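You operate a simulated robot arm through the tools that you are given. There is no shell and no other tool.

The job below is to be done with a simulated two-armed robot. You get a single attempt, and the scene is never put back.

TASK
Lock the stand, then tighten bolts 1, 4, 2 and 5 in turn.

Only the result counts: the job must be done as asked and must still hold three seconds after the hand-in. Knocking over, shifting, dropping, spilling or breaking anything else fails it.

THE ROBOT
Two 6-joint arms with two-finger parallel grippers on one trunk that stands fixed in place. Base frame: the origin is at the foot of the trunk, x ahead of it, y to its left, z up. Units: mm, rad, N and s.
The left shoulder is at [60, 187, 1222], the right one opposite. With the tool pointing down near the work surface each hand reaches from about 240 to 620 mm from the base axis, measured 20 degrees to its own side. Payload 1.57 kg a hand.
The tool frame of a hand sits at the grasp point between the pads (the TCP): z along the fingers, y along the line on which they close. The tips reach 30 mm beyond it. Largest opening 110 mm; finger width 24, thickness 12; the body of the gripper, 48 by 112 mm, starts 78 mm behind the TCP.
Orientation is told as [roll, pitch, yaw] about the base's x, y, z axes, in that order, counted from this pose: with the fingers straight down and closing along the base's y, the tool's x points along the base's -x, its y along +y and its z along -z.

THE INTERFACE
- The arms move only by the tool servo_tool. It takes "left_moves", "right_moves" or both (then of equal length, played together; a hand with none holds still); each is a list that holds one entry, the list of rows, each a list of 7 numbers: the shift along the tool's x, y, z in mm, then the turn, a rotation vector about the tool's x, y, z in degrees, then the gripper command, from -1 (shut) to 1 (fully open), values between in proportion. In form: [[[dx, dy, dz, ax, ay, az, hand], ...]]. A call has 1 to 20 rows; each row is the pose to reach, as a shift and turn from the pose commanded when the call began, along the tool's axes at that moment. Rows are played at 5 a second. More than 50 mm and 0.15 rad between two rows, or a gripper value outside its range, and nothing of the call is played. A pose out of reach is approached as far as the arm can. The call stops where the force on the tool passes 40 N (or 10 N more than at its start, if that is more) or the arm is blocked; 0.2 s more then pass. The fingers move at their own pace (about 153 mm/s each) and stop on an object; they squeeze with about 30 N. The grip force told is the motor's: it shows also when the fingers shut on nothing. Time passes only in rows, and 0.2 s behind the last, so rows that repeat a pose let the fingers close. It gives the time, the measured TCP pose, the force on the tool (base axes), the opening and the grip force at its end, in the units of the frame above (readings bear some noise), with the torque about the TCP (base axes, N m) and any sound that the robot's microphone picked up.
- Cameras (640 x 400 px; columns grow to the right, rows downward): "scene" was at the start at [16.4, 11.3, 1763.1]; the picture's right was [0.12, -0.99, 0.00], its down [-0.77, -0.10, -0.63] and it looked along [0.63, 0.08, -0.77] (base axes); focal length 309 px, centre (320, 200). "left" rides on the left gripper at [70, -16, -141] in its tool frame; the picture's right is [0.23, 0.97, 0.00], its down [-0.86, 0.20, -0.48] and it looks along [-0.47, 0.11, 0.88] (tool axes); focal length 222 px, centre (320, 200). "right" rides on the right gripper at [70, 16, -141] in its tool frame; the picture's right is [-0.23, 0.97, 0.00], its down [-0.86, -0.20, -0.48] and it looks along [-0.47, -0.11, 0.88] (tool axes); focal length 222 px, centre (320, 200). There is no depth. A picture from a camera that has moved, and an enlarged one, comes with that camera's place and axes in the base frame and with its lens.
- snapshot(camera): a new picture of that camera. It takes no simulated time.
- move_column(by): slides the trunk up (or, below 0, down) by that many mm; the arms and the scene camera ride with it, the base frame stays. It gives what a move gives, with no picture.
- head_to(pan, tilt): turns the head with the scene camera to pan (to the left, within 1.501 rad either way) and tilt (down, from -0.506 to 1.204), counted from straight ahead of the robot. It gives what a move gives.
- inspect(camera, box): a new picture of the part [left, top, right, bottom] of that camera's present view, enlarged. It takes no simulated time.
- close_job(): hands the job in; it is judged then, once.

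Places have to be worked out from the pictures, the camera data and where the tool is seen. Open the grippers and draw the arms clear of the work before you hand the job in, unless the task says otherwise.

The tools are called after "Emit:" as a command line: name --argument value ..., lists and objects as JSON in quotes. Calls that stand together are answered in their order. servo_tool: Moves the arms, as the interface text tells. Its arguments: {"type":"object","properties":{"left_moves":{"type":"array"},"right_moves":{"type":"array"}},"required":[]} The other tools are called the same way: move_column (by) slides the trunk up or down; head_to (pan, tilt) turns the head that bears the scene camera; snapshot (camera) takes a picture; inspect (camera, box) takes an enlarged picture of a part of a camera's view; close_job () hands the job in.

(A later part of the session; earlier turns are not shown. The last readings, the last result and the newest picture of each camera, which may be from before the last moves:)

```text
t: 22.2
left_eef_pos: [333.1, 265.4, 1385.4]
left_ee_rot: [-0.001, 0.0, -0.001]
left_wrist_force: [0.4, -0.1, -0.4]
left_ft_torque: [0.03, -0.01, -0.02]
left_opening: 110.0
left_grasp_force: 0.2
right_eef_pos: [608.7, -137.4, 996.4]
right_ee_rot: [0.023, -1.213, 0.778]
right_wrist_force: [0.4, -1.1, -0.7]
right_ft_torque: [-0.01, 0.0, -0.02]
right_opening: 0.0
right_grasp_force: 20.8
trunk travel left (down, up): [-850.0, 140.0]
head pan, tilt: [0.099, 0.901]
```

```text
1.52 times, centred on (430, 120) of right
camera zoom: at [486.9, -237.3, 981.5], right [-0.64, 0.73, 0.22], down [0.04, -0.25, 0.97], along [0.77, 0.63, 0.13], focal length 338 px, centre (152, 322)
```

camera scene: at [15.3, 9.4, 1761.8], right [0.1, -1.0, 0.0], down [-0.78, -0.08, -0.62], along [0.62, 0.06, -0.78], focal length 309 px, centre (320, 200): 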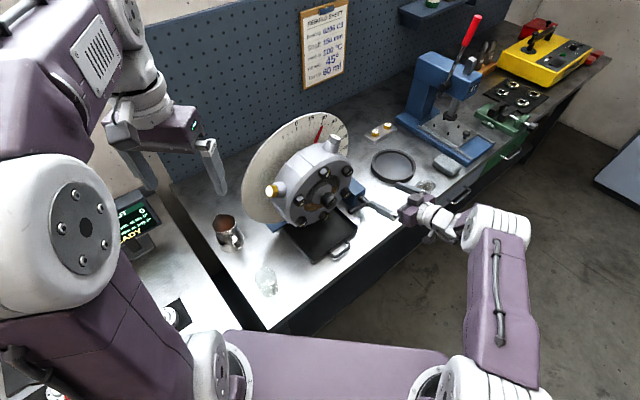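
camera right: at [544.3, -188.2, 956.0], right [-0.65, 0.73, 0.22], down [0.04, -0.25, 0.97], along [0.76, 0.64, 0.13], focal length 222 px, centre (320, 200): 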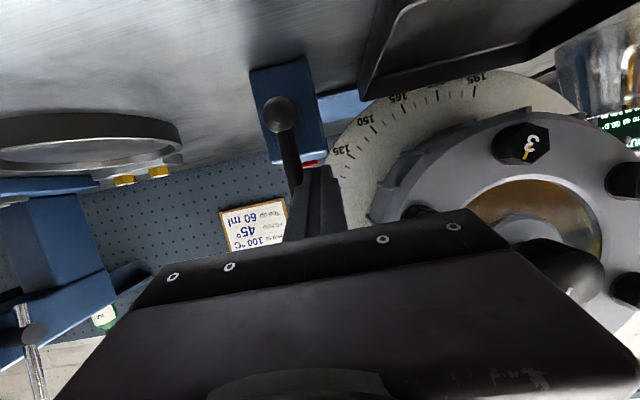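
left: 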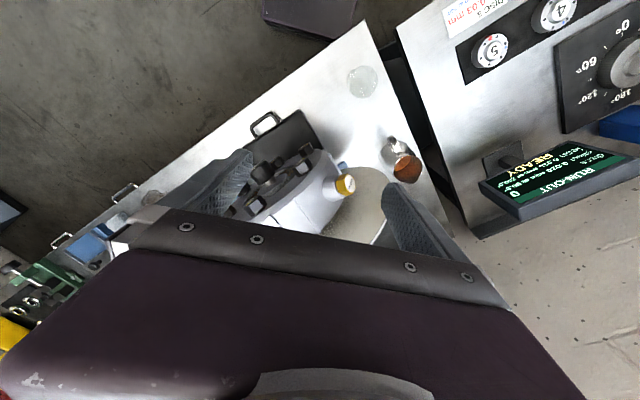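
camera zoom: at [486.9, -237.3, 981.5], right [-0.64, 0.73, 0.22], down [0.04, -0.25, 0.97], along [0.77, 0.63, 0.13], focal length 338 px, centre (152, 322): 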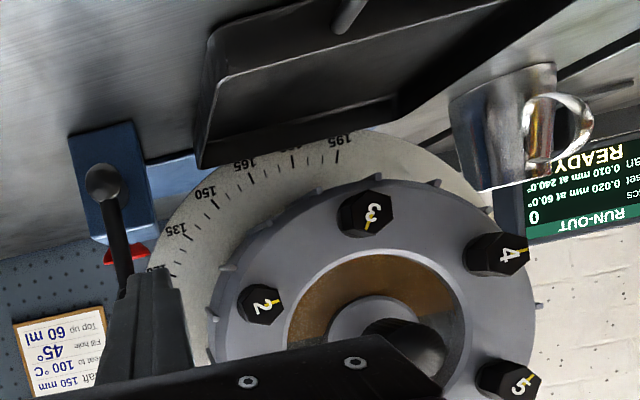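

The lever now stands upright against its stop and the dial is unchanged, so the stand is locked. Next I'll bring the right hand horizontal in front of bolt 1 (626.8, -12.6, 1117.5), standing off at d≈350, for a close view.

Emit:
servo_tool --right_moves '[[[-12, 0, -3, 0.1, -2, 0, -1], [-24, 8, -5, 0.2, -4, 0, -1], [-36, 17, -8, 0.3, -6, -0.1, -1], [-48, 26, -11, 0.4, -8, -0.1, -0.6], [-60, 35, -14, 0.5, -10, -0.2, -0.2], [-72, 44, -16, 0.5, -12, -0.2, 0.1], [-84, 53, -19, 0.6, -14, -0.2, 0.1], [-96, 61, -22, 0.7, -16, -0.2, 0.1], [-108, 68, -24, 0.8, -18, -0.3, 0.1], [-119.2, 75.6, -26.7, 0.89, -20.5, -0.32, 0.1], [-119.2, 75.6, -26.7, 0.89, -20.5, -0.32, 0.1]]]'

Emit:
snapshot --camera "right"

Emit:
snapshot --camera "scene"

```text
t: 24.6
left_eef_pos: [332.1, 264.8, 1387.3]
left_ee_rot: [0.0, 0.002, -0.001]
left_wrist_force: [0.2, -0.3, -0.3]
left_ft_torque: [-0.02, 0.01, 0.0]
left_opening: 110.0
left_grasp_force: 0.0
right_eef_pos: [583.8, -77.1, 1122.8]
right_ee_rot: [1.963, -1.566, -1.175]
right_wrist_force: [0.4, -0.1, 0.1]
right_ft_torque: [0.01, -0.02, 0.01]
right_opening: 60.3
right_grasp_force: 0.0
right hand out of reach, approached as far as the arm can: row 8, 9, 10, 11
trunk travel left (down, up): [-850.0, 140.0]
head pan, tilt: [0.099, 0.901]
```

```text
taken
camera right: at [470.6, -165.1, 1051.9], right [-0.69, 0.69, 0.23], down [-0.19, -0.48, 0.85], along [0.7, 0.54, 0.47], focal length 222 px, centre (320, 200)
```

right: 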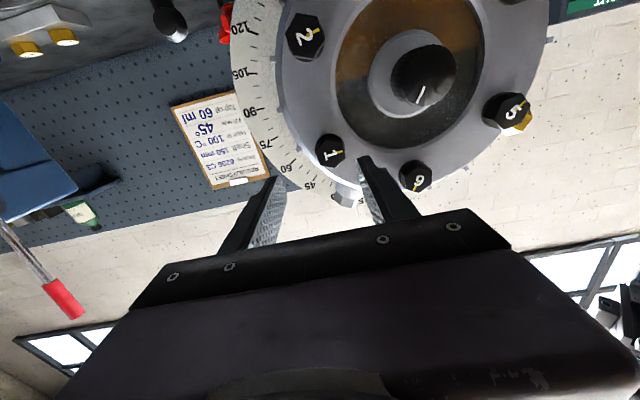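

```text
taken
camera scene: at [15.6, 9.3, 1761.8], right [0.1, -1.0, 0.0], down [-0.78, -0.08, -0.62], along [0.62, 0.06, -0.78], focal length 309 px, centre (320, 200)
```

scene: 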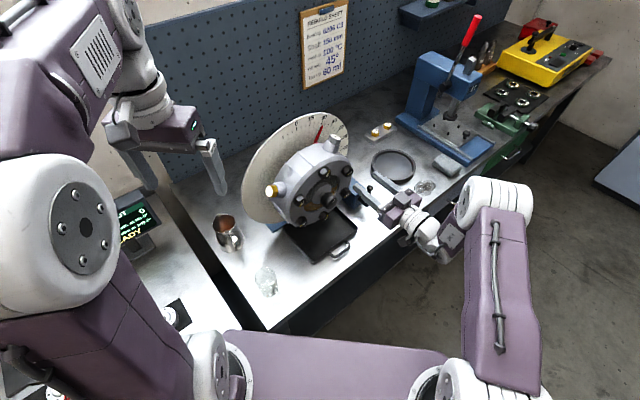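

The hand clipped slightly (r=467, d=358); the horizontal posture is limited when the wrist is low relative to the shoulder. Lowering the trunk should ease the wrist bend, so I'll lower it 100 mm (the space below both hands is clear) and then raise the hand back.

Emit:
move_column --by -100

Emit:
servo_tool --right_moves '[[[-25, 3, -3, 0, 0, 0, 0.1], [-50, 6, -6, 0, 0, 0, 0.1], [-75, 9, -8, 0, 0, 0, 0.1], [-95, 15.3, -8.3, 0, 0, 0, 0.1], [-95, 15.3, -8.3, 0, 0, 0, 0.1]]]'

```text
t: 26.0
left_eef_pos: [332.0, 265.2, 1286.6]
left_ee_rot: [0.0, 0.001, 0.001]
left_wrist_force: [0.0, -0.4, 0.5]
left_ft_torque: [-0.01, 0.02, 0.02]
left_opening: 109.9
left_grasp_force: 0.1
right_eef_pos: [582.7, -77.3, 1022.1]
right_ee_rot: [1.782, -1.566, -0.993]
right_wrist_force: [0.3, 0.0, 0.3]
right_ft_torque: [0.01, -0.03, -0.03]
right_opening: 60.2
right_grasp_force: 0.1
trunk travel left (down, up): [-750.0, 240.0]
head pan, tilt: [0.099, 0.901]
```

```text
t: 27.2
left_eef_pos: [333.7, 265.2, 1287.4]
left_ee_rot: [-0.001, 0.001, 0.0]
left_wrist_force: [-0.5, -0.6, -0.4]
left_ft_torque: [0.01, 0.04, 0.01]
left_opening: 110.1
left_grasp_force: 0.1
right_eef_pos: [566.2, -73.1, 1115.8]
right_ee_rot: [1.669, -1.57, -0.882]
right_wrist_force: [0.7, 0.0, 0.5]
right_ft_torque: [-0.02, -0.04, 0.0]
right_opening: 60.4
right_grasp_force: 0.1
trunk travel left (down, up): [-750.0, 240.0]
head pan, tilt: [0.099, 0.901]
```

Reach improved: now at r=452, d=349, z=1116 exactly as commanded. I'll lower another 100 mm for margin at the left-side bolts and raise the hand back.

Emit:
move_column --by -100

Emit:
servo_tool --right_moves '[[[-25, 0, 0, 0, 0, 0, 0.1], [-50, 0, 0, 0, 0, 0, 0.1], [-75, 0, 0, 0, 0, 0, 0.1], [-101.7, 0, 0, 0, 0, 0, 0.1], [-101.7, 0, 0, 0, 0, 0, 0.1]]]'

Emit:
snapshot --camera "right"

Emit:
snapshot --camera "scene"

```text
t: 28.5
left_eef_pos: [331.8, 266.0, 1187.2]
left_ee_rot: [0.001, 0.0, -0.001]
left_wrist_force: [-0.2, 0.9, 0.9]
left_ft_torque: [-0.02, 0.01, 0.0]
left_opening: 110.1
left_grasp_force: 0.1
right_eef_pos: [566.0, -73.1, 1016.0]
right_ee_rot: [1.793, -1.566, -1.003]
right_wrist_force: [-0.7, 0.1, 0.3]
right_ft_torque: [-0.04, 0.03, -0.03]
right_opening: 60.3
right_grasp_force: 0.1
trunk travel left (down, up): [-650.0, 340.0]
head pan, tilt: [0.099, 0.901]
```

```text
t: 29.7
left_eef_pos: [332.8, 264.5, 1187.2]
left_ee_rot: [0.0, 0.0, 0.0]
left_wrist_force: [-0.4, -0.9, -0.7]
left_ft_torque: [-0.01, -0.02, -0.02]
left_opening: 109.9
left_grasp_force: 0.0
right_eef_pos: [566.1, -73.6, 1118.0]
right_ee_rot: [1.556, -1.569, -0.768]
right_wrist_force: [0.0, 0.5, -0.8]
right_ft_torque: [0.02, -0.02, -0.02]
right_opening: 60.7
right_grasp_force: 0.1
trunk travel left (down, up): [-650.0, 340.0]
head pan, tilt: [0.099, 0.901]
```

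```text
taken
camera right: at [454.9, -161.0, 1048.0], right [-0.69, 0.69, 0.23], down [-0.19, -0.48, 0.85], along [0.7, 0.54, 0.47], focal length 222 px, centre (320, 200)
```

right: 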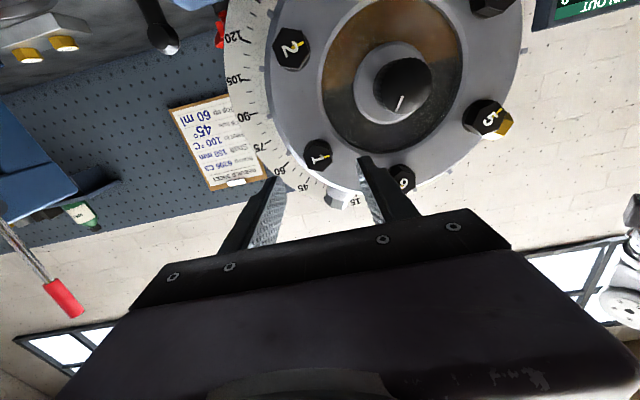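

```text
taken
camera scene: at [16.2, 9.2, 1561.8], right [0.1, -1.0, 0.0], down [-0.78, -0.08, -0.62], along [0.62, 0.06, -0.78], focal length 309 px, centre (320, 200)
```

scene: 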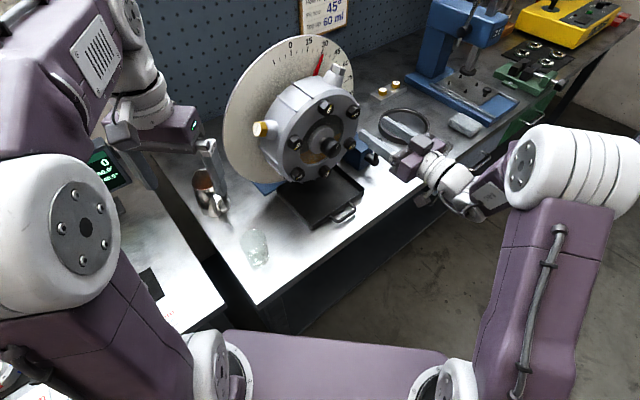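

Now I have a near head-on view of bolt 1 between the fingers. I'll zoom in to read its hex angle and check its centring.

Emit:
inspect --camera "right" --box '[280, 125, 360, 185]'

Emit:
inspect --camera "right" --box '[220, 0, 540, 220]'

Emit:
inspect --camera "scene" --box '[240, 70, 400, 200]'

```text
6.67 times, centred on (320, 155) of right
camera zoom: at [454.9, -161.0, 1048.0], right [-0.69, 0.69, 0.23], down [-0.19, -0.48, 0.85], along [0.7, 0.54, 0.47], focal length 1481 px, centre (320, 500)
```

zoom: 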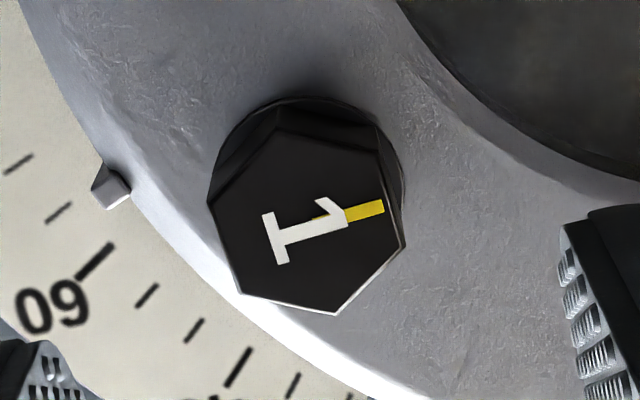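

```text
1.82 times, centred on (380, 110) of right
camera zoom: at [454.9, -161.0, 1048.0], right [-0.69, 0.69, 0.23], down [-0.19, -0.48, 0.85], along [0.7, 0.54, 0.47], focal length 404 px, centre (211, 364)
```

zoom: 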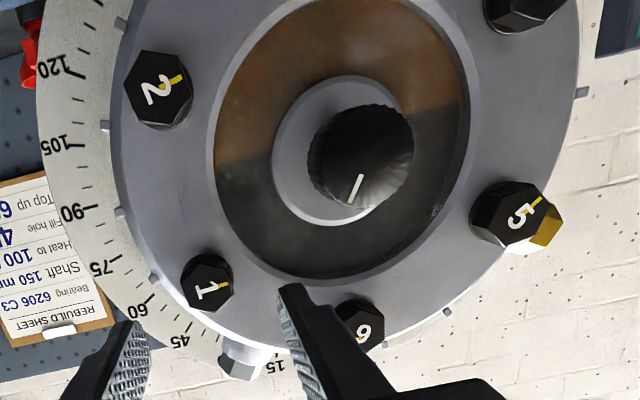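

```text
3.08 times, centred on (320, 135) of scene
camera zoom: at [16.2, 9.2, 1561.8], right [0.1, -1.0, 0.0], down [-0.78, -0.08, -0.62], along [0.62, 0.06, -0.78], focal length 951 px, centre (320, 400)
```

zoom: 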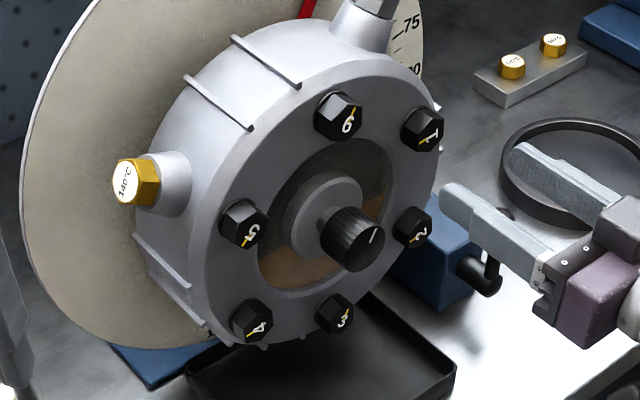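

Bolt 1 sits about 2 mm up and 2 mm right of the tool axis, with 28 mm across flats and flats about −4.6° from my closing line. I'll zoom the scene camera to judge the head height before approaching.

Emit:
inspect --camera "scene" --box '[310, 90, 370, 135]'

Emit:
inspect --camera "right" --box '[250, 10, 330, 70]'

```text
8.89 times, centred on (340, 112) of scene
camera zoom: at [16.2, 9.2, 1561.8], right [0.1, -1.0, 0.0], down [-0.78, -0.08, -0.62], along [0.62, 0.06, -0.78], focal length 2747 px, centre (142, 978)
```

zoom: 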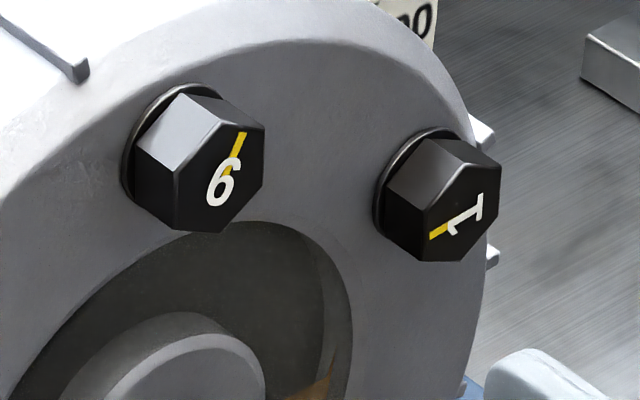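

```text
6.67 times, centred on (290, 40) of right
camera zoom: at [454.9, -161.0, 1048.0], right [-0.69, 0.69, 0.23], down [-0.19, -0.48, 0.85], along [0.7, 0.54, 0.47], focal length 1481 px, centre (520, 1267)
```

zoom: 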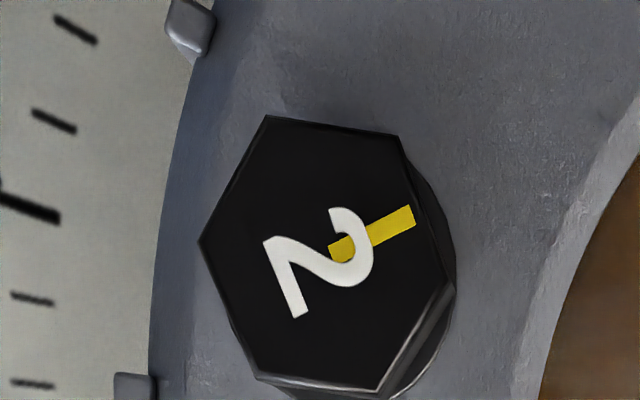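

The head is about 14 mm tall on a thin washer, so the cover face is at d≈450. I'll align (−4.6° roll, 2.2 up, 2.4 right), advance to TCP d≈414 with the fingers open, then check.

Emit:
servo_tool --right_moves '[[[-2.2, -2.4, 0, 0, 0, -4.6, 0.1], [-2.2, -2.4, 15, 0, 0, -4.6, 0.1], [-2.2, -2.4, 30, 0, 0, -4.6, 0.1], [-2.2, -2.4, 45, 0, 0, -4.6, 0.1], [-2.2, -2.4, 56, 0, 0, -4.6, 0.1], [-2.2, -2.4, 56, 0, 0, -4.6, 0.1]]]'

Emit:
snapshot --camera "right"

Emit:
inspect --camera "right" --box '[240, 120, 400, 240]'

Emit:
inspect --camera "scene" --box '[300, 80, 380, 140]'

```text
t: 31.1
left_eef_pos: [332.4, 264.9, 1187.7]
left_ee_rot: [0.0, 0.0, -0.001]
left_wrist_force: [-0.2, 0.1, 0.8]
left_ft_torque: [0.03, -0.01, -0.01]
left_opening: 110.1
left_grasp_force: 0.1
right_eef_pos: [606.5, -35.5, 1119.7]
right_ee_rot: [-1.584, -1.495, 2.37]
right_wrist_force: [-0.2, -0.5, 0.2]
right_ft_torque: [0.02, 0.0, -0.01]
right_opening: 60.5
right_grasp_force: 0.1
trunk travel left (down, up): [-650.0, 340.0]
head pan, tilt: [0.099, 0.901]
```

```text
taken
camera right: at [499.2, -127.0, 1049.1], right [-0.7, 0.7, 0.15], down [-0.24, -0.43, 0.87], along [0.67, 0.57, 0.47], focal length 222 px, centre (320, 200)
```

right: 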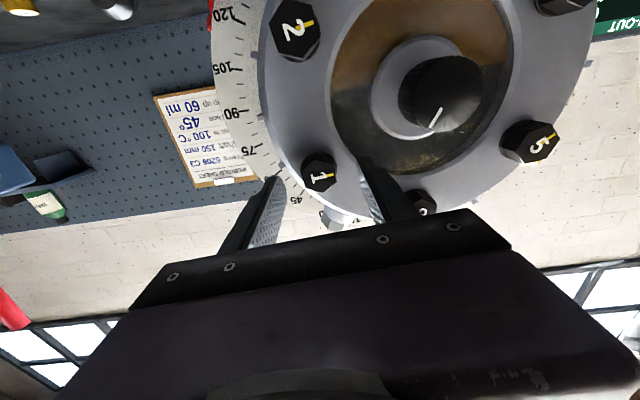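

```text
3.33 times, centred on (320, 180) of right
camera zoom: at [499.2, -127.0, 1049.1], right [-0.7, 0.7, 0.15], down [-0.24, -0.43, 0.87], along [0.67, 0.57, 0.47], focal length 740 px, centre (320, 267)
```

zoom: 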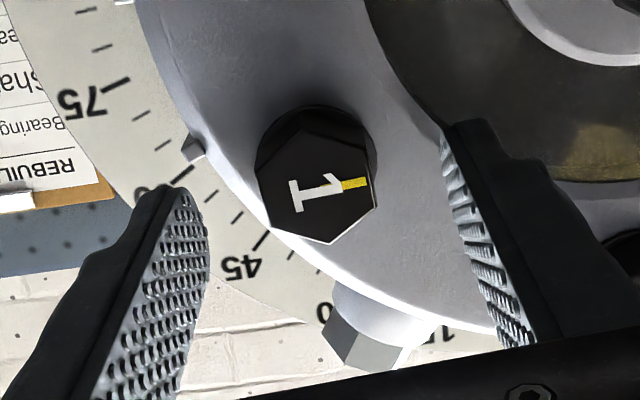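

```text
6.67 times, centred on (340, 110) of scene
camera zoom: at [15.4, 9.2, 1561.8], right [0.1, -1.0, 0.0], down [-0.78, -0.08, -0.62], along [0.62, 0.06, -0.78], focal length 2060 px, centre (187, 800)
```

zoom: 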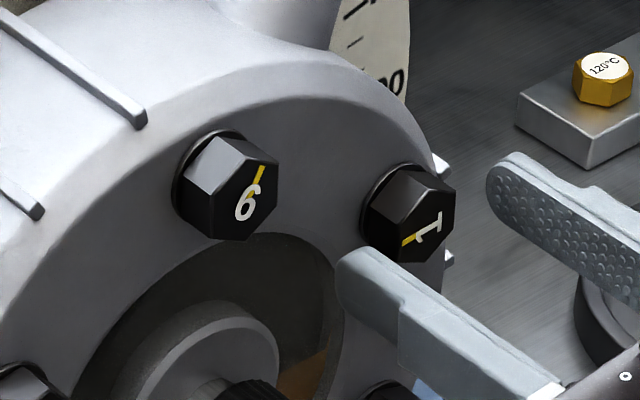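

The bolt is centred between the fingers (within 1 mm). I'll advance 11 mm more and close on the head.

Emit:
servo_tool --right_moves '[[[0, -0.5, 6, 0, 0, 0, 0.1], [0, -0.5, 11, 0, 0, 0, 0.1], [0, -0.5, 11, 0, 0, 0, -1], [0, -0.5, 11, 0, 0, 0, -1], [0, -0.5, 11, 0, 0, 0, -1]]]'

Emit:
inspect --camera "right" --box '[240, 120, 400, 240]'

Emit:
inspect --camera "scene" --box '[300, 80, 380, 140]'

```text
t: 32.3
left_eef_pos: [331.9, 265.6, 1187.2]
left_ee_rot: [0.001, 0.0, 0.001]
left_wrist_force: [0.8, -0.1, 0.0]
left_ft_torque: [0.01, -0.01, -0.02]
left_opening: 110.0
left_grasp_force: 0.1
right_eef_pos: [615.8, -28.5, 1120.0]
right_ee_rot: [-1.574, -1.494, 2.359]
right_wrist_force: [-2.1, 0.0, -0.2]
right_ft_torque: [-0.17, 0.15, -0.11]
right_opening: 28.0
right_grasp_force: 38.7
trunk travel left (down, up): [-650.0, 340.0]
head pan, tilt: [0.099, 0.901]
```

```text
3.33 times, centred on (320, 180) of right
camera zoom: at [507.3, -119.7, 1049.0], right [-0.7, 0.7, 0.15], down [-0.24, -0.43, 0.87], along [0.67, 0.57, 0.47], focal length 740 px, centre (320, 267)
```

zoom: 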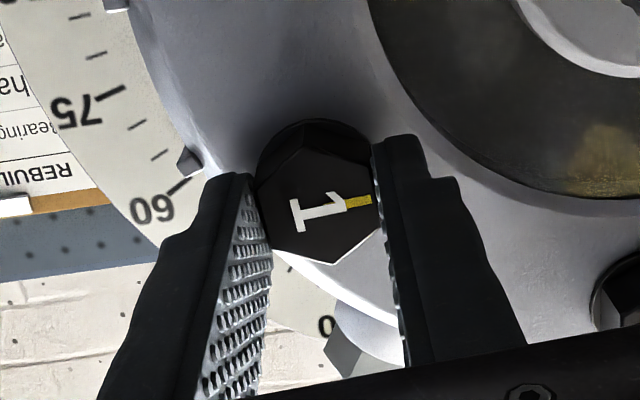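

```text
6.67 times, centred on (340, 110) of scene
camera zoom: at [15.5, 9.6, 1561.8], right [0.1, -1.0, 0.0], down [-0.78, -0.08, -0.62], along [0.62, 0.06, -0.78], focal length 2060 px, centre (187, 800)
```

zoom: 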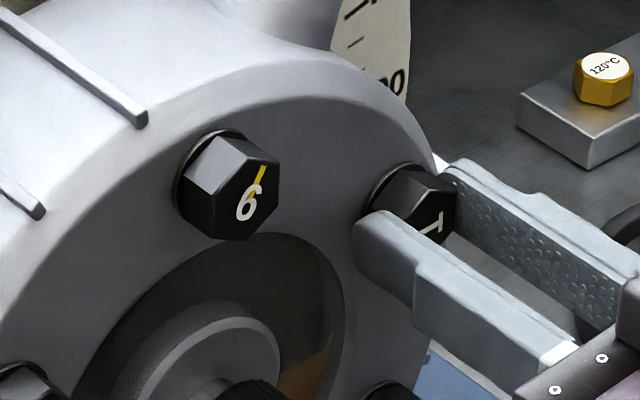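

The grip is on flats (28.0 mm). I'll turn bolt 1 clockwise (positive about the tool axis) by 20° and watch torque and sound.

Emit:
servo_tool --right_moves '[[[0, 0, 0, 0, 0, 4, -1], [0, 0, 0, 0, 0, 8, -1], [0, 0, 0, 0, 0, 12, -1], [0, 0, 0, 0, 0, 16, -1], [0, 0, 0, 0, 0, 20, -1]]]'

Emit:
inspect --camera "right" --box '[240, 120, 400, 240]'

Emit:
inspect --camera "scene" --box '[240, 40, 400, 160]'

```text
t: 33.5
left_eef_pos: [332.3, 265.7, 1187.9]
left_ee_rot: [0.0, 0.001, 0.002]
left_wrist_force: [0.7, -0.1, -0.6]
left_ft_torque: [-0.01, -0.01, 0.03]
left_opening: 110.0
left_grasp_force: 0.0
right_eef_pos: [615.3, -28.2, 1119.8]
right_ee_rot: [1.574, -1.297, -0.785]
right_wrist_force: [-2.1, 0.9, -2.9]
right_ft_torque: [0.46, -0.48, -0.23]
right_opening: 28.1
right_grasp_force: 37.9
trunk travel left (down, up): [-650.0, 340.0]
head pan, tilt: [0.099, 0.901]
```

```text
3.33 times, centred on (320, 180) of right
camera zoom: at [490.8, -103.2, 1056.9], right [-0.62, 0.62, 0.48], down [-0.04, -0.64, 0.77], along [0.78, 0.46, 0.42], focal length 740 px, centre (320, 267)
```

zoom: 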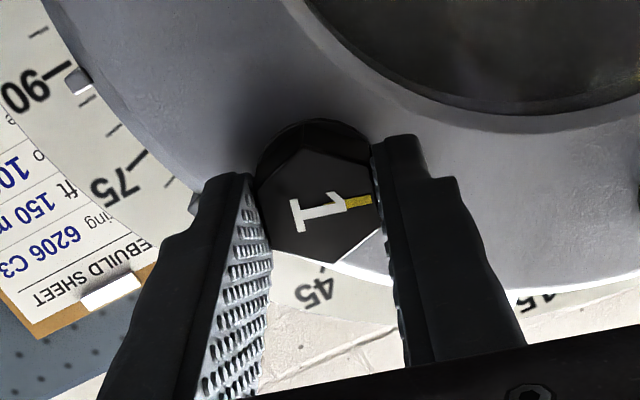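

```text
3.33 times, centred on (320, 100) of scene
camera zoom: at [15.4, 9.6, 1561.8], right [0.1, -1.0, 0.0], down [-0.78, -0.08, -0.62], along [0.62, 0.06, -0.78], focal length 1030 px, centre (320, 533)
```

zoom: 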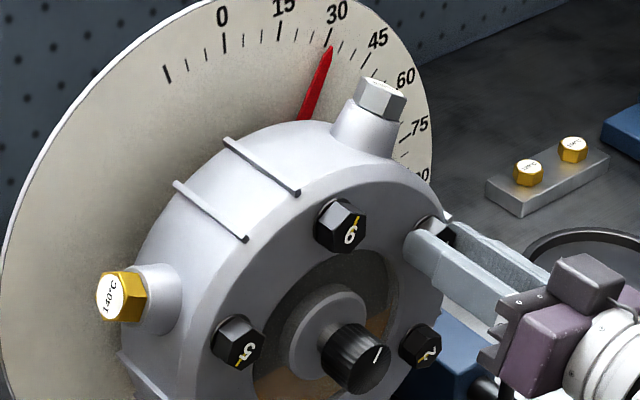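

Bolt 1 follows the tool with almost no axial torque yet and the dial stays at 30°, so the lock holds. I'll continue 30° more.

Emit:
servo_tool --right_moves '[[[0, 0, 0, 0, 0, 5, -1], [0, 0, 0, 0, 0, 10, -1], [0, 0, 0, 0, 0, 15, -1], [0, 0, 0, 0, 0, 20, -1], [0, 0, 0, 0, 0, 25, -1], [0, 0, 0, 0, 0, 30, -1]]]'

Emit:
inspect --camera "right" --box '[240, 120, 400, 240]'

```text
t: 34.9
left_eef_pos: [331.6, 265.5, 1187.6]
left_ee_rot: [0.001, 0.0, 0.001]
left_wrist_force: [1.1, -0.1, -0.1]
left_ft_torque: [0.04, 0.0, -0.02]
left_opening: 110.0
left_grasp_force: 0.0
right_eef_pos: [615.0, -29.1, 1120.3]
right_ee_rot: [1.571, -0.773, -0.785]
right_wrist_force: [-0.6, -0.3, 0.2]
right_ft_torque: [0.29, -0.26, -0.47]
right_opening: 27.5
right_grasp_force: 38.3
trunk travel left (down, up): [-650.0, 340.0]
head pan, tilt: [0.099, 0.901]
```

```text
3.33 times, centred on (320, 180) of right
camera zoom: at [472.0, -84.5, 1082.6], right [-0.37, 0.37, 0.86], down [0.19, -0.87, 0.45], along [0.91, 0.33, 0.25], focal length 740 px, centre (320, 267)
```

zoom: 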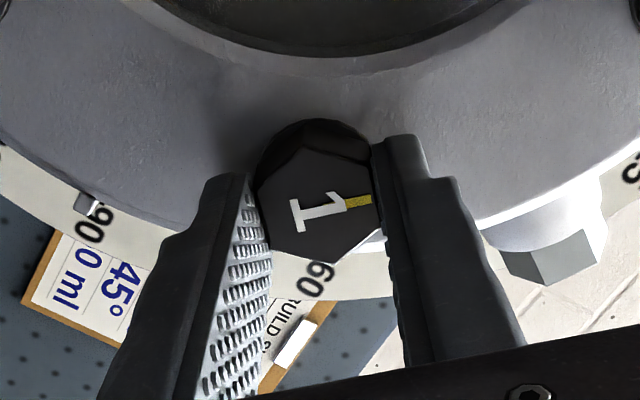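

Still turning freely (50° so far). I'll continue another 40°.

Emit:
servo_tool --right_moves '[[[0, 0, 0, 0, 0, 5, -1], [0, 0, 0, 0, 0, 10, -1], [0, 0, 0, 0, 0, 15, -1], [0, 0, 0, 0, 0, 20, -1], [0, 0, 0, 0, 0, 25, -1], [0, 0, 0, 0, 0, 30, -1], [0, 0, 0, 0, 0, 35, -1], [0, 0, 0, 0, 0, 40, -1]]]'

Emit:
inspect --camera "right" --box '[240, 120, 400, 240]'

```text
t: 36.7
left_eef_pos: [332.9, 264.0, 1186.1]
left_ee_rot: [-0.001, -0.002, 0.001]
left_wrist_force: [0.8, -0.7, 0.6]
left_ft_torque: [0.0, 0.0, 0.0]
left_opening: 110.2
left_grasp_force: 0.1
right_eef_pos: [615.3, -27.5, 1119.1]
right_ee_rot: [1.572, -0.075, -0.784]
right_wrist_force: [1.1, 0.3, -1.6]
right_ft_torque: [0.12, -0.1, -0.79]
right_opening: 28.1
right_grasp_force: 38.1
trunk travel left (down, up): [-650.0, 340.0]
head pan, tilt: [0.099, 0.901]
```

```text
3.33 times, centred on (320, 180) of right
camera zoom: at [465.4, -77.9, 1130.3], right [0.11, -0.11, 0.99], down [0.28, -0.95, -0.14], along [0.95, 0.29, -0.07], focal length 740 px, centre (320, 267)
```

zoom: 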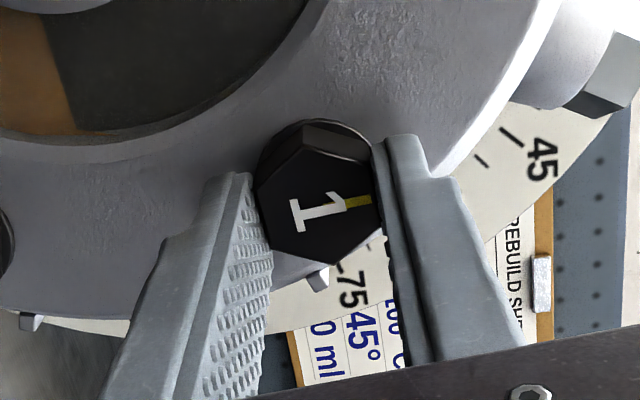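

90° turned and the axial torque is still near zero. I'll continue another 60° in small steps.

Emit:
servo_tool --right_moves '[[[0, 0, 0, 0, 0, 5, -1], [0, 0, 0, 0, 0, 10, -1], [0, 0, 0, 0, 0, 15, -1], [0, 0, 0, 0, 0, 20, -1], [0, 0, 0, 0, 0, 25, -1], [0, 0, 0, 0, 0, 30, -1]]]'

Emit:
servo_tool --right_moves '[[[0, 0, 0, 0, 0, 5, -1], [0, 0, 0, 0, 0, 10, -1], [0, 0, 0, 0, 0, 15, -1], [0, 0, 0, 0, 0, 20, -1], [0, 0, 0, 0, 0, 25, -1], [0, 0, 0, 0, 0, 30, -1]]]'

Emit:
inspect --camera "right" --box '[240, 120, 400, 240]'

Emit:
snapshot --camera "scene"

```text
t: 38.1
left_eef_pos: [332.7, 265.0, 1187.3]
left_ee_rot: [0.0, -0.001, -0.001]
left_wrist_force: [-0.1, 0.6, -0.2]
left_ft_torque: [0.02, 0.01, 0.01]
left_opening: 110.0
left_grasp_force: 0.1
right_eef_pos: [616.0, -29.1, 1119.6]
right_ee_rot: [1.572, 0.449, -0.78]
right_wrist_force: [-2.1, -2.3, -6.0]
right_ft_torque: [0.16, -0.15, 0.27]
right_opening: 28.1
right_grasp_force: 38.0
trunk travel left (down, up): [-650.0, 340.0]
head pan, tilt: [0.099, 0.901]
```

```text
t: 39.5
left_eef_pos: [332.8, 264.2, 1187.3]
left_ee_rot: [0.0, 0.0, -0.001]
left_wrist_force: [-0.1, -0.1, -0.6]
left_ft_torque: [0.01, -0.01, 0.01]
left_opening: 110.0
left_grasp_force: 0.1
right_eef_pos: [614.8, -26.9, 1119.7]
right_ee_rot: [1.571, 0.972, -0.781]
right_wrist_force: [-6.9, 2.2, -10.8]
right_ft_torque: [-0.46, -0.49, 0.09]
right_opening: 31.8
right_grasp_force: 40.6
trunk travel left (down, up): [-650.0, 340.0]
head pan, tilt: [0.099, 0.901]
```

```text
3.33 times, centred on (320, 180) of right
camera zoom: at [496.7, -108.3, 1186.6], right [0.66, -0.66, 0.36], down [-0.11, -0.56, -0.82], along [0.74, 0.5, -0.45], focal length 740 px, centre (320, 267)
```

zoom: 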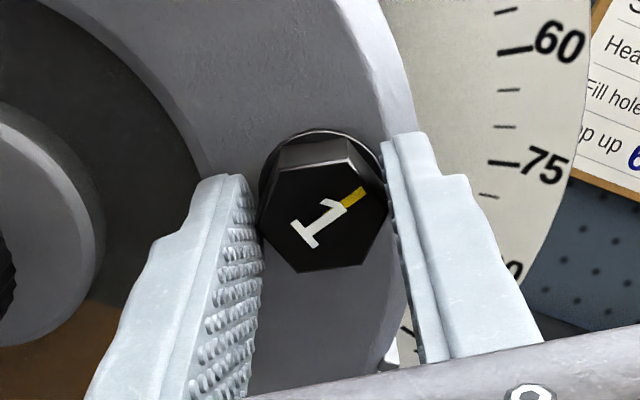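

```text
taken
camera scene: at [15.2, 10.1, 1561.8], right [0.1, -0.99, 0.0], down [-0.78, -0.08, -0.62], along [0.62, 0.06, -0.78], focal length 309 px, centre (320, 200)
```

scene: 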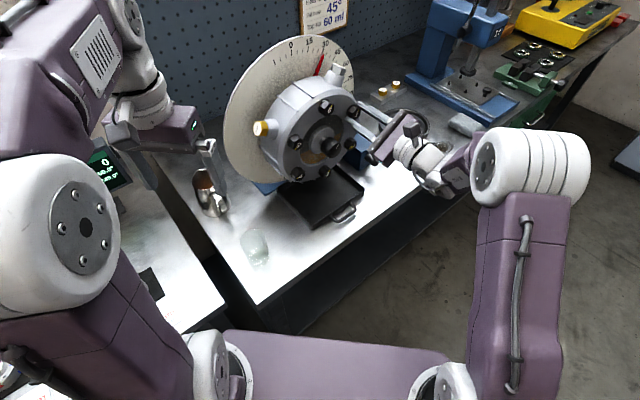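

The last step slipped: the opening rose to 31.8 mm and the mark stayed behind, so bolt 1 came up tight at about 120° of turn (axial reaction about −0.67 N·m). I'll open, roll back 30° onto the flats, re-grip and check that it is really tight.

Emit:
servo_tool --right_moves '[[[0, 0, 0, 0, 0, 0, 0.0], [0, 0, 0, 0, 0, 0, 0.0], [0, 0, 0, 0, 0, -7.5, 0.0], [0, 0, 0, 0, 0, -15, 0.0], [0, 0, 0, 0, 0, -22.5, 0.0], [0, 0, 0, 0, 0, -30, 0.0], [0, 0, 0, 0, 0, -30, 0.0]]]'

Emit:
inspect --camera "right" --box '[240, 120, 400, 240]'

```text
t: 41.1
left_eef_pos: [332.8, 265.1, 1186.9]
left_ee_rot: [0.002, 0.0, -0.001]
left_wrist_force: [-0.9, 0.5, -0.6]
left_ft_torque: [0.03, -0.02, 0.01]
left_opening: 109.9
left_grasp_force: 0.0
right_eef_pos: [616.5, -29.6, 1119.1]
right_ee_rot: [1.571, 0.445, -0.784]
right_wrist_force: [-0.3, -0.2, 0.2]
right_ft_torque: [0.01, -0.05, 0.01]
right_opening: 55.1
right_grasp_force: 0.0
trunk travel left (down, up): [-650.0, 340.0]
head pan, tilt: [0.099, 0.901]
```

```text
3.33 times, centred on (320, 180) of right
camera zoom: at [475.8, -87.9, 1164.2], right [0.44, -0.44, 0.78], down [0.15, -0.82, -0.55], along [0.88, 0.36, -0.3], focal length 740 px, centre (320, 267)
```

zoom: 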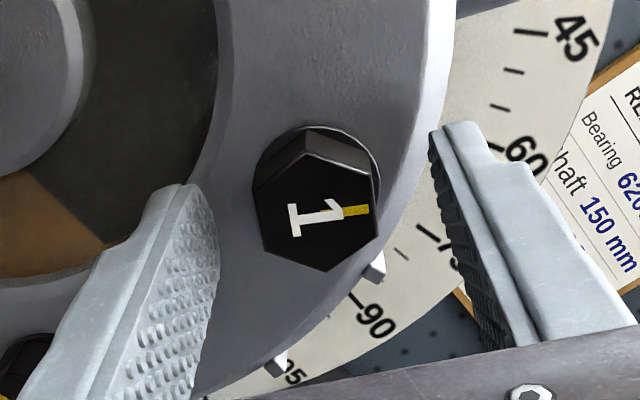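

The hex is aligned with the pads again. I'll close and apply a further small clockwise turn to test the torque.

Emit:
servo_tool --right_moves '[[[0, 0, 0, 0, 0, 0, -1], [0, 0, 0, 0, 0, 0, -1], [0, 0, 0, 0, 0, 0, -1], [0, 0, 0, 0, 0, 2, -1], [0, 0, 0, 0, 0, 4, -1], [0, 0, 0, 0, 0, 6, -1]]]'

Emit:
inspect --camera "right" --box '[240, 120, 400, 240]'

```text
t: 42.5
left_eef_pos: [333.8, 266.4, 1187.3]
left_ee_rot: [0.0, -0.001, -0.002]
left_wrist_force: [-0.1, 0.6, 0.5]
left_ft_torque: [0.03, -0.02, 0.0]
left_opening: 110.0
left_grasp_force: 0.1
right_eef_pos: [616.0, -28.0, 1119.2]
right_ee_rot: [1.567, 0.551, -0.783]
right_wrist_force: [-2.9, -0.8, -8.1]
right_ft_torque: [-0.77, -0.77, 0.35]
right_opening: 28.2
right_grasp_force: 38.0
trunk travel left (down, up): [-650.0, 340.0]
head pan, tilt: [0.099, 0.901]
```

```text
3.33 times, centred on (320, 180) of right
camera zoom: at [479.6, -91.5, 1169.1], right [0.5, -0.5, 0.71], down [0.1, -0.78, -0.62], along [0.86, 0.38, -0.34], focal length 740 px, centre (320, 267)
```

zoom: 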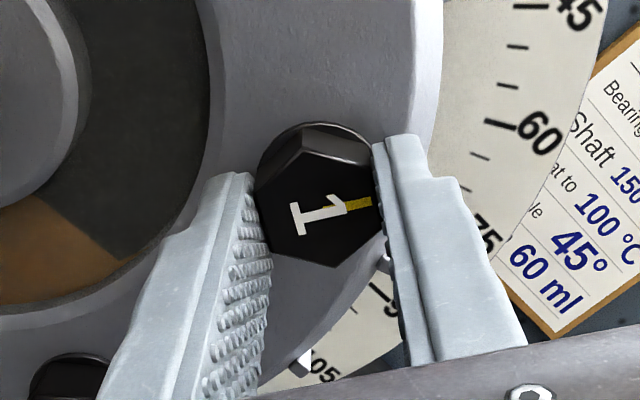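

Axial torque is now about −1.09 N·m with the pads still on the flats, so it's seating hard. I'll add a little more to see whether it moves or just resists.

Emit:
servo_tool --right_moves '[[[0, 0, 0, 0, 0, 1.5, -1], [0, 0, 0, 0, 0, 3, -1], [0, 0, 0, 0, 0, 4.5, -1]]]'

Emit:
inspect --camera "right" --box '[240, 120, 400, 240]'

```text
t: 43.3
left_eef_pos: [333.4, 264.6, 1187.3]
left_ee_rot: [0.0, 0.001, 0.001]
left_wrist_force: [0.1, 0.2, 0.1]
left_ft_torque: [0.02, 0.0, -0.01]
left_opening: 110.1
left_grasp_force: 0.1
right_eef_pos: [616.1, -28.5, 1117.8]
right_ee_rot: [1.567, 0.632, -0.785]
right_wrist_force: [-3.4, 0.1, -14.6]
right_ft_torque: [-0.79, -0.75, -0.01]
right_opening: 29.1
right_grasp_force: 38.8
trunk travel left (down, up): [-650.0, 340.0]
head pan, tilt: [0.099, 0.901]
```

```text
3.33 times, centred on (320, 180) of right
camera zoom: at [483.2, -94.9, 1172.6], right [0.54, -0.53, 0.65], down [0.07, -0.74, -0.66], along [0.84, 0.4, -0.37], focal length 740 px, centre (320, 267)
```

zoom: 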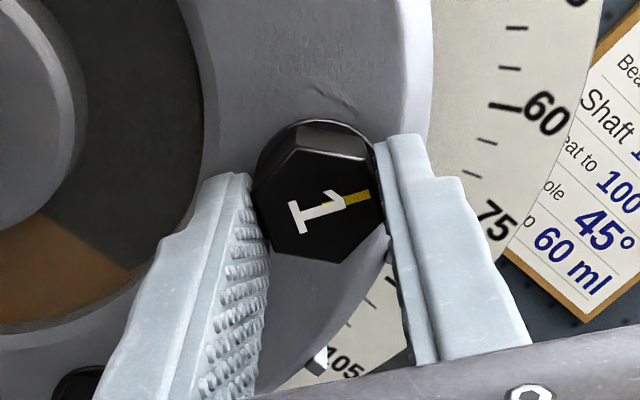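

Torque has saturated at about 1.1 N·m and the pads are starting to ride up (29.1 mm), so bolt 1 is tight. I'll open, retract along the axis and roll the wrist back to its starting roll.

Emit:
servo_tool --right_moves '[[[0, 0, 0, 0, 0, 0, 0.0], [0, 0, 0, 0, 0, 0, 0.0], [0, 0, -17, 0, 0, 0, 0.0], [0, 0, -34, 0, 0, 0, 0.0], [0, 0, -51, 0, 0, 0, 0.0], [0, 0, -67, 0, 0, 0, 0.0], [0, 0, -67, 0, 0, -8, 0.0], [0, 0, -67, 0, 0, -16, 0.0], [0, 0, -67, 0, 0, -24, 0.0], [0, 0, -67, 0, 0, -32, 0.0], [0, 0, -67, 0, 0, -40, 0.0], [0, 0, -67, 0, 0, -48, 0.0], [0, 0, -67, 0, 0, -56, 0.0], [0, 0, -67, 0, 0, -64, 0.0], [0, 0, -67, 0, 0, -72, 0.0], [0, 0, -67, 0, 0, -80, 0.0], [0, 0, -67, 0, 0, -88, 0.0], [0, 0, -67, 0, 0, -96, 0.0], [0, 0, -67, 0, 0, -104, 0.0], [0, 0, -67, 0, 0, -112, 0.0]]]'

Emit:
inspect --camera "right" --box '[220, 0, 540, 220]'

Emit:
inspect --camera "scene" --box '[220, 40, 420, 190]'

```text
t: 47.5
left_eef_pos: [332.7, 264.3, 1186.5]
left_ee_rot: [0.0, 0.0, 0.0]
left_wrist_force: [1.1, 0.8, 0.8]
left_ft_torque: [-0.04, 0.0, 0.01]
left_opening: 110.0
left_grasp_force: 0.1
right_eef_pos: [567.2, -76.0, 1119.4]
right_ee_rot: [1.572, -1.327, -0.786]
right_wrist_force: [0.1, 0.7, -0.8]
right_ft_torque: [0.01, -0.04, 0.01]
right_opening: 55.3
right_grasp_force: 0.1
trunk travel left (down, up): [-650.0, 340.0]
head pan, tilt: [0.099, 0.901]
```

```text
1.82 times, centred on (380, 110) of right
camera zoom: at [444.8, -152.1, 1055.7], right [-0.63, 0.63, 0.46], down [-0.05, -0.62, 0.78], along [0.77, 0.47, 0.43], focal length 404 px, centre (211, 364)
```

zoom: 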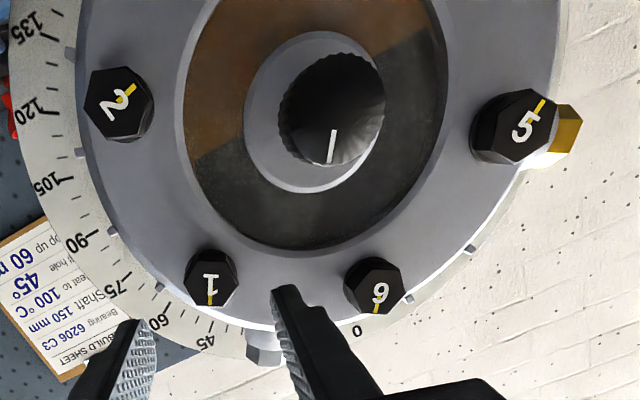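

```text
2.67 times, centred on (320, 115) of scene
camera zoom: at [15.6, 9.4, 1561.8], right [0.1, -1.0, 0.0], down [-0.78, -0.08, -0.62], along [0.62, 0.06, -0.78], focal length 824 px, centre (320, 427)
```

zoom: 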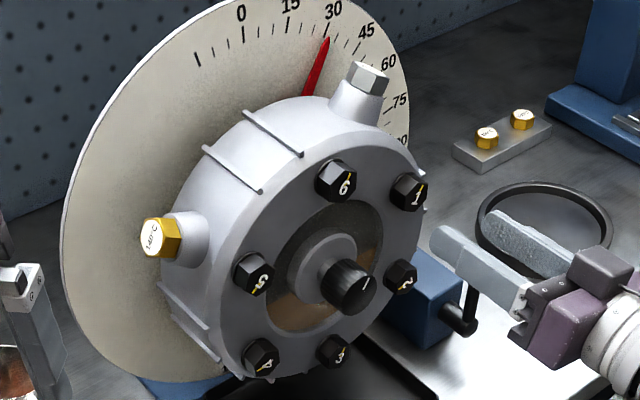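

Bolt 1's number now stands upright like bolts 6 and 3, which look already tight. I'll zoom to compare its mark's direction with bolt 6.

Emit:
inspect --camera "right" --box '[300, 115, 430, 185]'

Emit:
inspect --camera "scene" --box '[290, 85, 390, 185]'

```text
4.92 times, centred on (365, 150) of right
camera zoom: at [444.8, -152.1, 1055.7], right [-0.63, 0.63, 0.46], down [-0.05, -0.62, 0.78], along [0.77, 0.47, 0.43], focal length 1094 px, centre (98, 446)
```

zoom: 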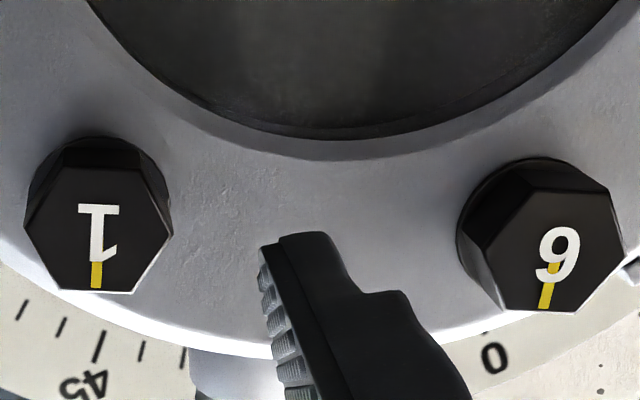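

```text
4.00 times, centred on (340, 135) of scene
camera zoom: at [15.6, 9.4, 1561.8], right [0.1, -1.0, 0.0], down [-0.78, -0.08, -0.62], along [0.62, 0.06, -0.78], focal length 1236 px, centre (240, 460)
```

zoom: 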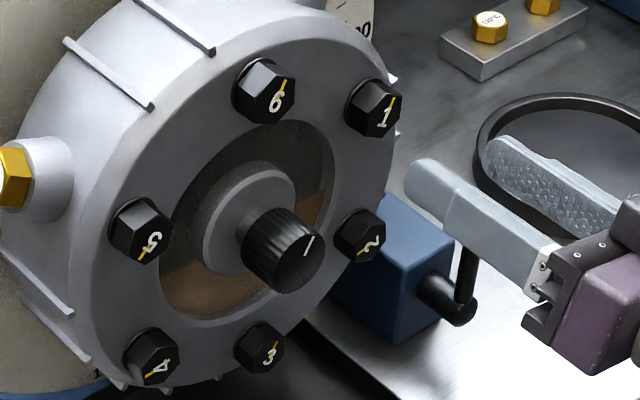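

Bolt 1's mark direction matches bolt 6's within a few degrees, so the tight orientation is mark up in the housing frame. I'll now move across, well in front of the knob, to face bolt 4 at about r=286, z=1022.

Emit:
servo_tool --right_moves '[[[13.5, 14, 0, 0, 0, -1.4, 0.0], [27, 28, 0, 0, 0, -2.8, 0.0], [40.6, 42, 0, 0, 0, -4.2, 0.0], [54, 56, 0, 0, 0, -5.6, 0.0], [67.6, 70, 0, 0, 0, -7, 0.0], [81, 84, 0, 0, 0, -8.4, 0.0], [94.6, 98, 0, 0, 0, -9.8, 0.0], [108, 112, 0, 0, 0, -11.2, 0.0], [121.7, 126, 0, 0, 0, -12.6, 0.0], [135.2, 139.7, 0, 0, 0, -14, 0.0], [135.2, 139.7, 0, 0, 0, -14, 0.0]]]'

Emit:
snapshot --camera "right"

Emit:
inspect --camera "right" --box '[280, 125, 360, 185]'

Emit:
snapshot --camera "scene"

```text
t: 49.7
left_eef_pos: [324.4, 259.5, 1190.6]
left_ee_rot: [0.007, -0.006, 0.0]
left_wrist_force: [0.3, -0.1, -0.4]
left_ft_torque: [-0.01, -0.01, 0.0]
left_opening: 109.8
left_grasp_force: 0.2
right_eef_pos: [504.6, 26.8, 1075.7]
right_ee_rot: [1.002, -1.53, -0.216]
right_wrist_force: [-27.4, -30.4, -1.9]
right_ft_torque: [0.35, -0.15, -1.43]
right_opening: 57.1
right_grasp_force: 1.5
right hand out of reach, approached as far as the arm can: row 7, 8, 9, 10, 11
trunk travel left (down, up): [-650.0, 340.0]
head pan, tilt: [0.099, 0.901]
stopped in row 11 (right hand): the force on the tool passed its limit at 67 N (the readings are from after the stop); the commanded pose is now the measured one
```

```text
taken
camera right: at [389.8, -58.6, 1009.7], right [-0.68, 0.69, 0.26], down [-0.16, -0.49, 0.86], along [0.72, 0.54, 0.44], focal length 222 px, centre (320, 200)
```

right: 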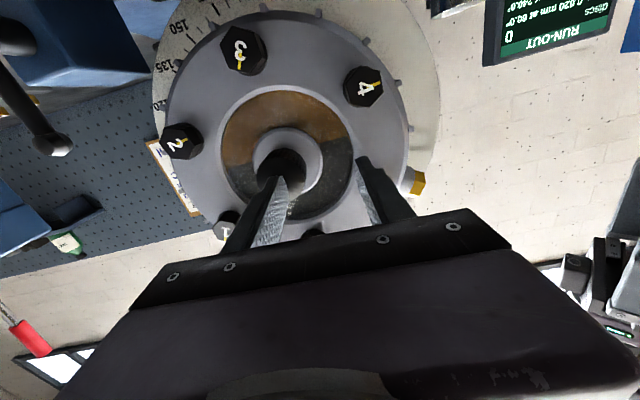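

```text
6.67 times, centred on (320, 155) of right
camera zoom: at [389.8, -58.6, 1009.7], right [-0.68, 0.69, 0.26], down [-0.16, -0.49, 0.86], along [0.72, 0.54, 0.44], focal length 1481 px, centre (320, 500)
```

zoom: 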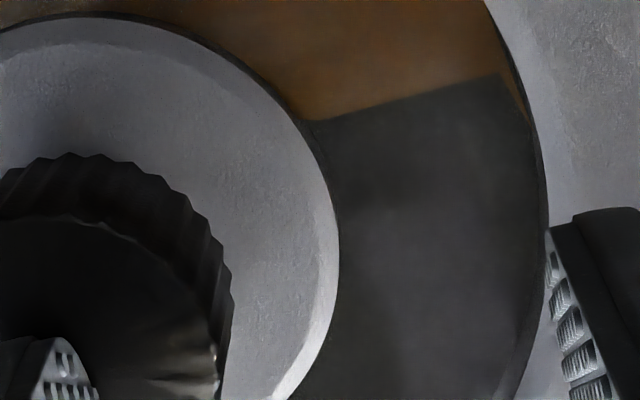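

```text
taken
camera scene: at [6.4, 1.1, 1562.2], right [0.1, -1.0, 0.0], down [-0.78, -0.07, -0.63], along [0.62, 0.06, -0.78], focal length 309 px, centre (320, 200)
```

scene: 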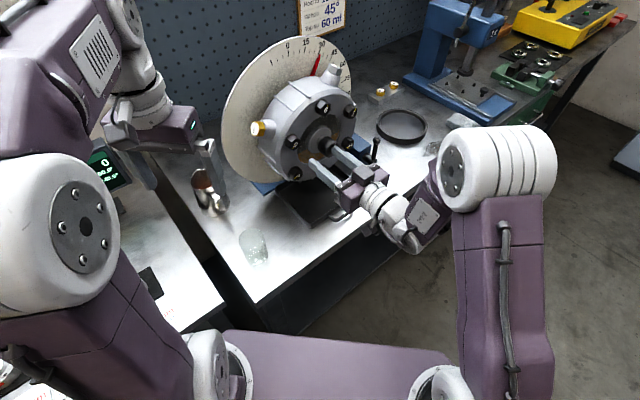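

The reach clip pushed the hand forward and a fingertip touched the knob's end (stopped at 67 N). I must back off straight away towards the reachable side, moving back and right.

Emit:
servo_tool --right_moves '[[[2, -4, -10, 0, 0, 0, 0.0], [5, -9, -19, 0, 0, 0, 0.0], [9, -17, -28, 0, 0, 0, 0.0], [0, -40, -28, 0, 0, 0, 0.0], [-15, -70, -28, 0, 0, 0, 0.0], [-30, -100, -28, 0, 0, 0, 0.0], [-43, -117, -30, 0, 0, 0, 0.0], [-43, -117, -30, 0, 0, 0, 0.0]]]'

Emit:
inspect --camera "scene" --box '[220, 20, 420, 190]'

Emit:
snapshot --camera "right"

```text
t: 51.5
left_eef_pos: [332.4, 266.7, 1187.4]
left_ee_rot: [0.0, -0.001, 0.0]
left_wrist_force: [0.5, 0.4, 0.3]
left_ft_torque: [0.0, -0.01, 0.01]
left_opening: 109.8
left_grasp_force: 0.1
right_eef_pos: [573.4, -68.9, 1114.4]
right_ee_rot: [0.879, -1.528, -0.089]
right_wrist_force: [-0.8, -0.2, -0.8]
right_ft_torque: [0.0, 0.02, 0.02]
right_opening: 55.0
right_grasp_force: 0.0
right hand out of reach, approached as far as the arm can: row 2, 3
trunk travel left (down, up): [-650.0, 340.0]
head pan, tilt: [0.099, 0.901]
```

```text
2.35 times, centred on (320, 105) of scene
camera zoom: at [15.4, 9.3, 1561.8], right [0.1, -1.0, 0.0], down [-0.78, -0.08, -0.62], along [0.62, 0.06, -0.78], focal length 727 px, centre (320, 424)
```

zoom: 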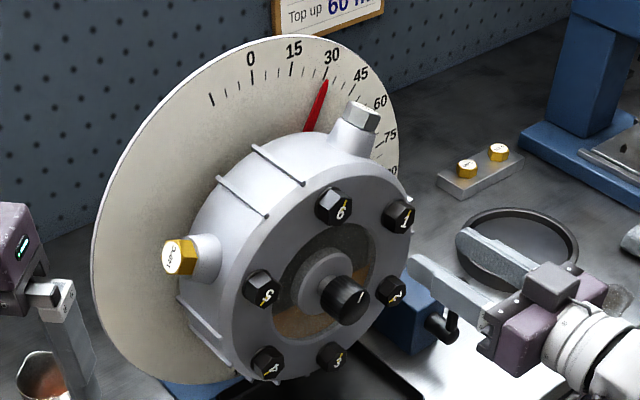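

```text
taken
camera right: at [459.5, -156.3, 1048.3], right [-0.68, 0.68, 0.26], down [-0.16, -0.48, 0.86], along [0.71, 0.55, 0.44], focal length 222 px, centre (320, 200)
```

right: 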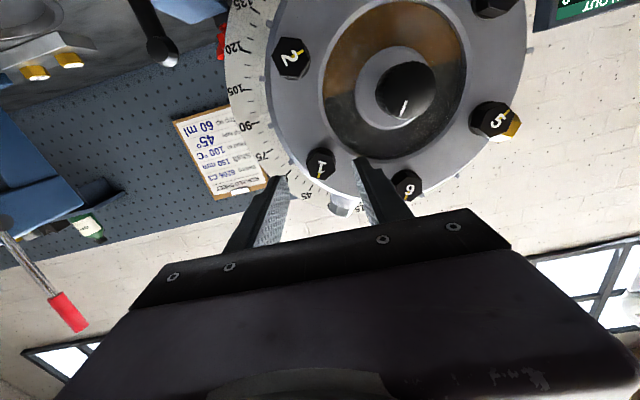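

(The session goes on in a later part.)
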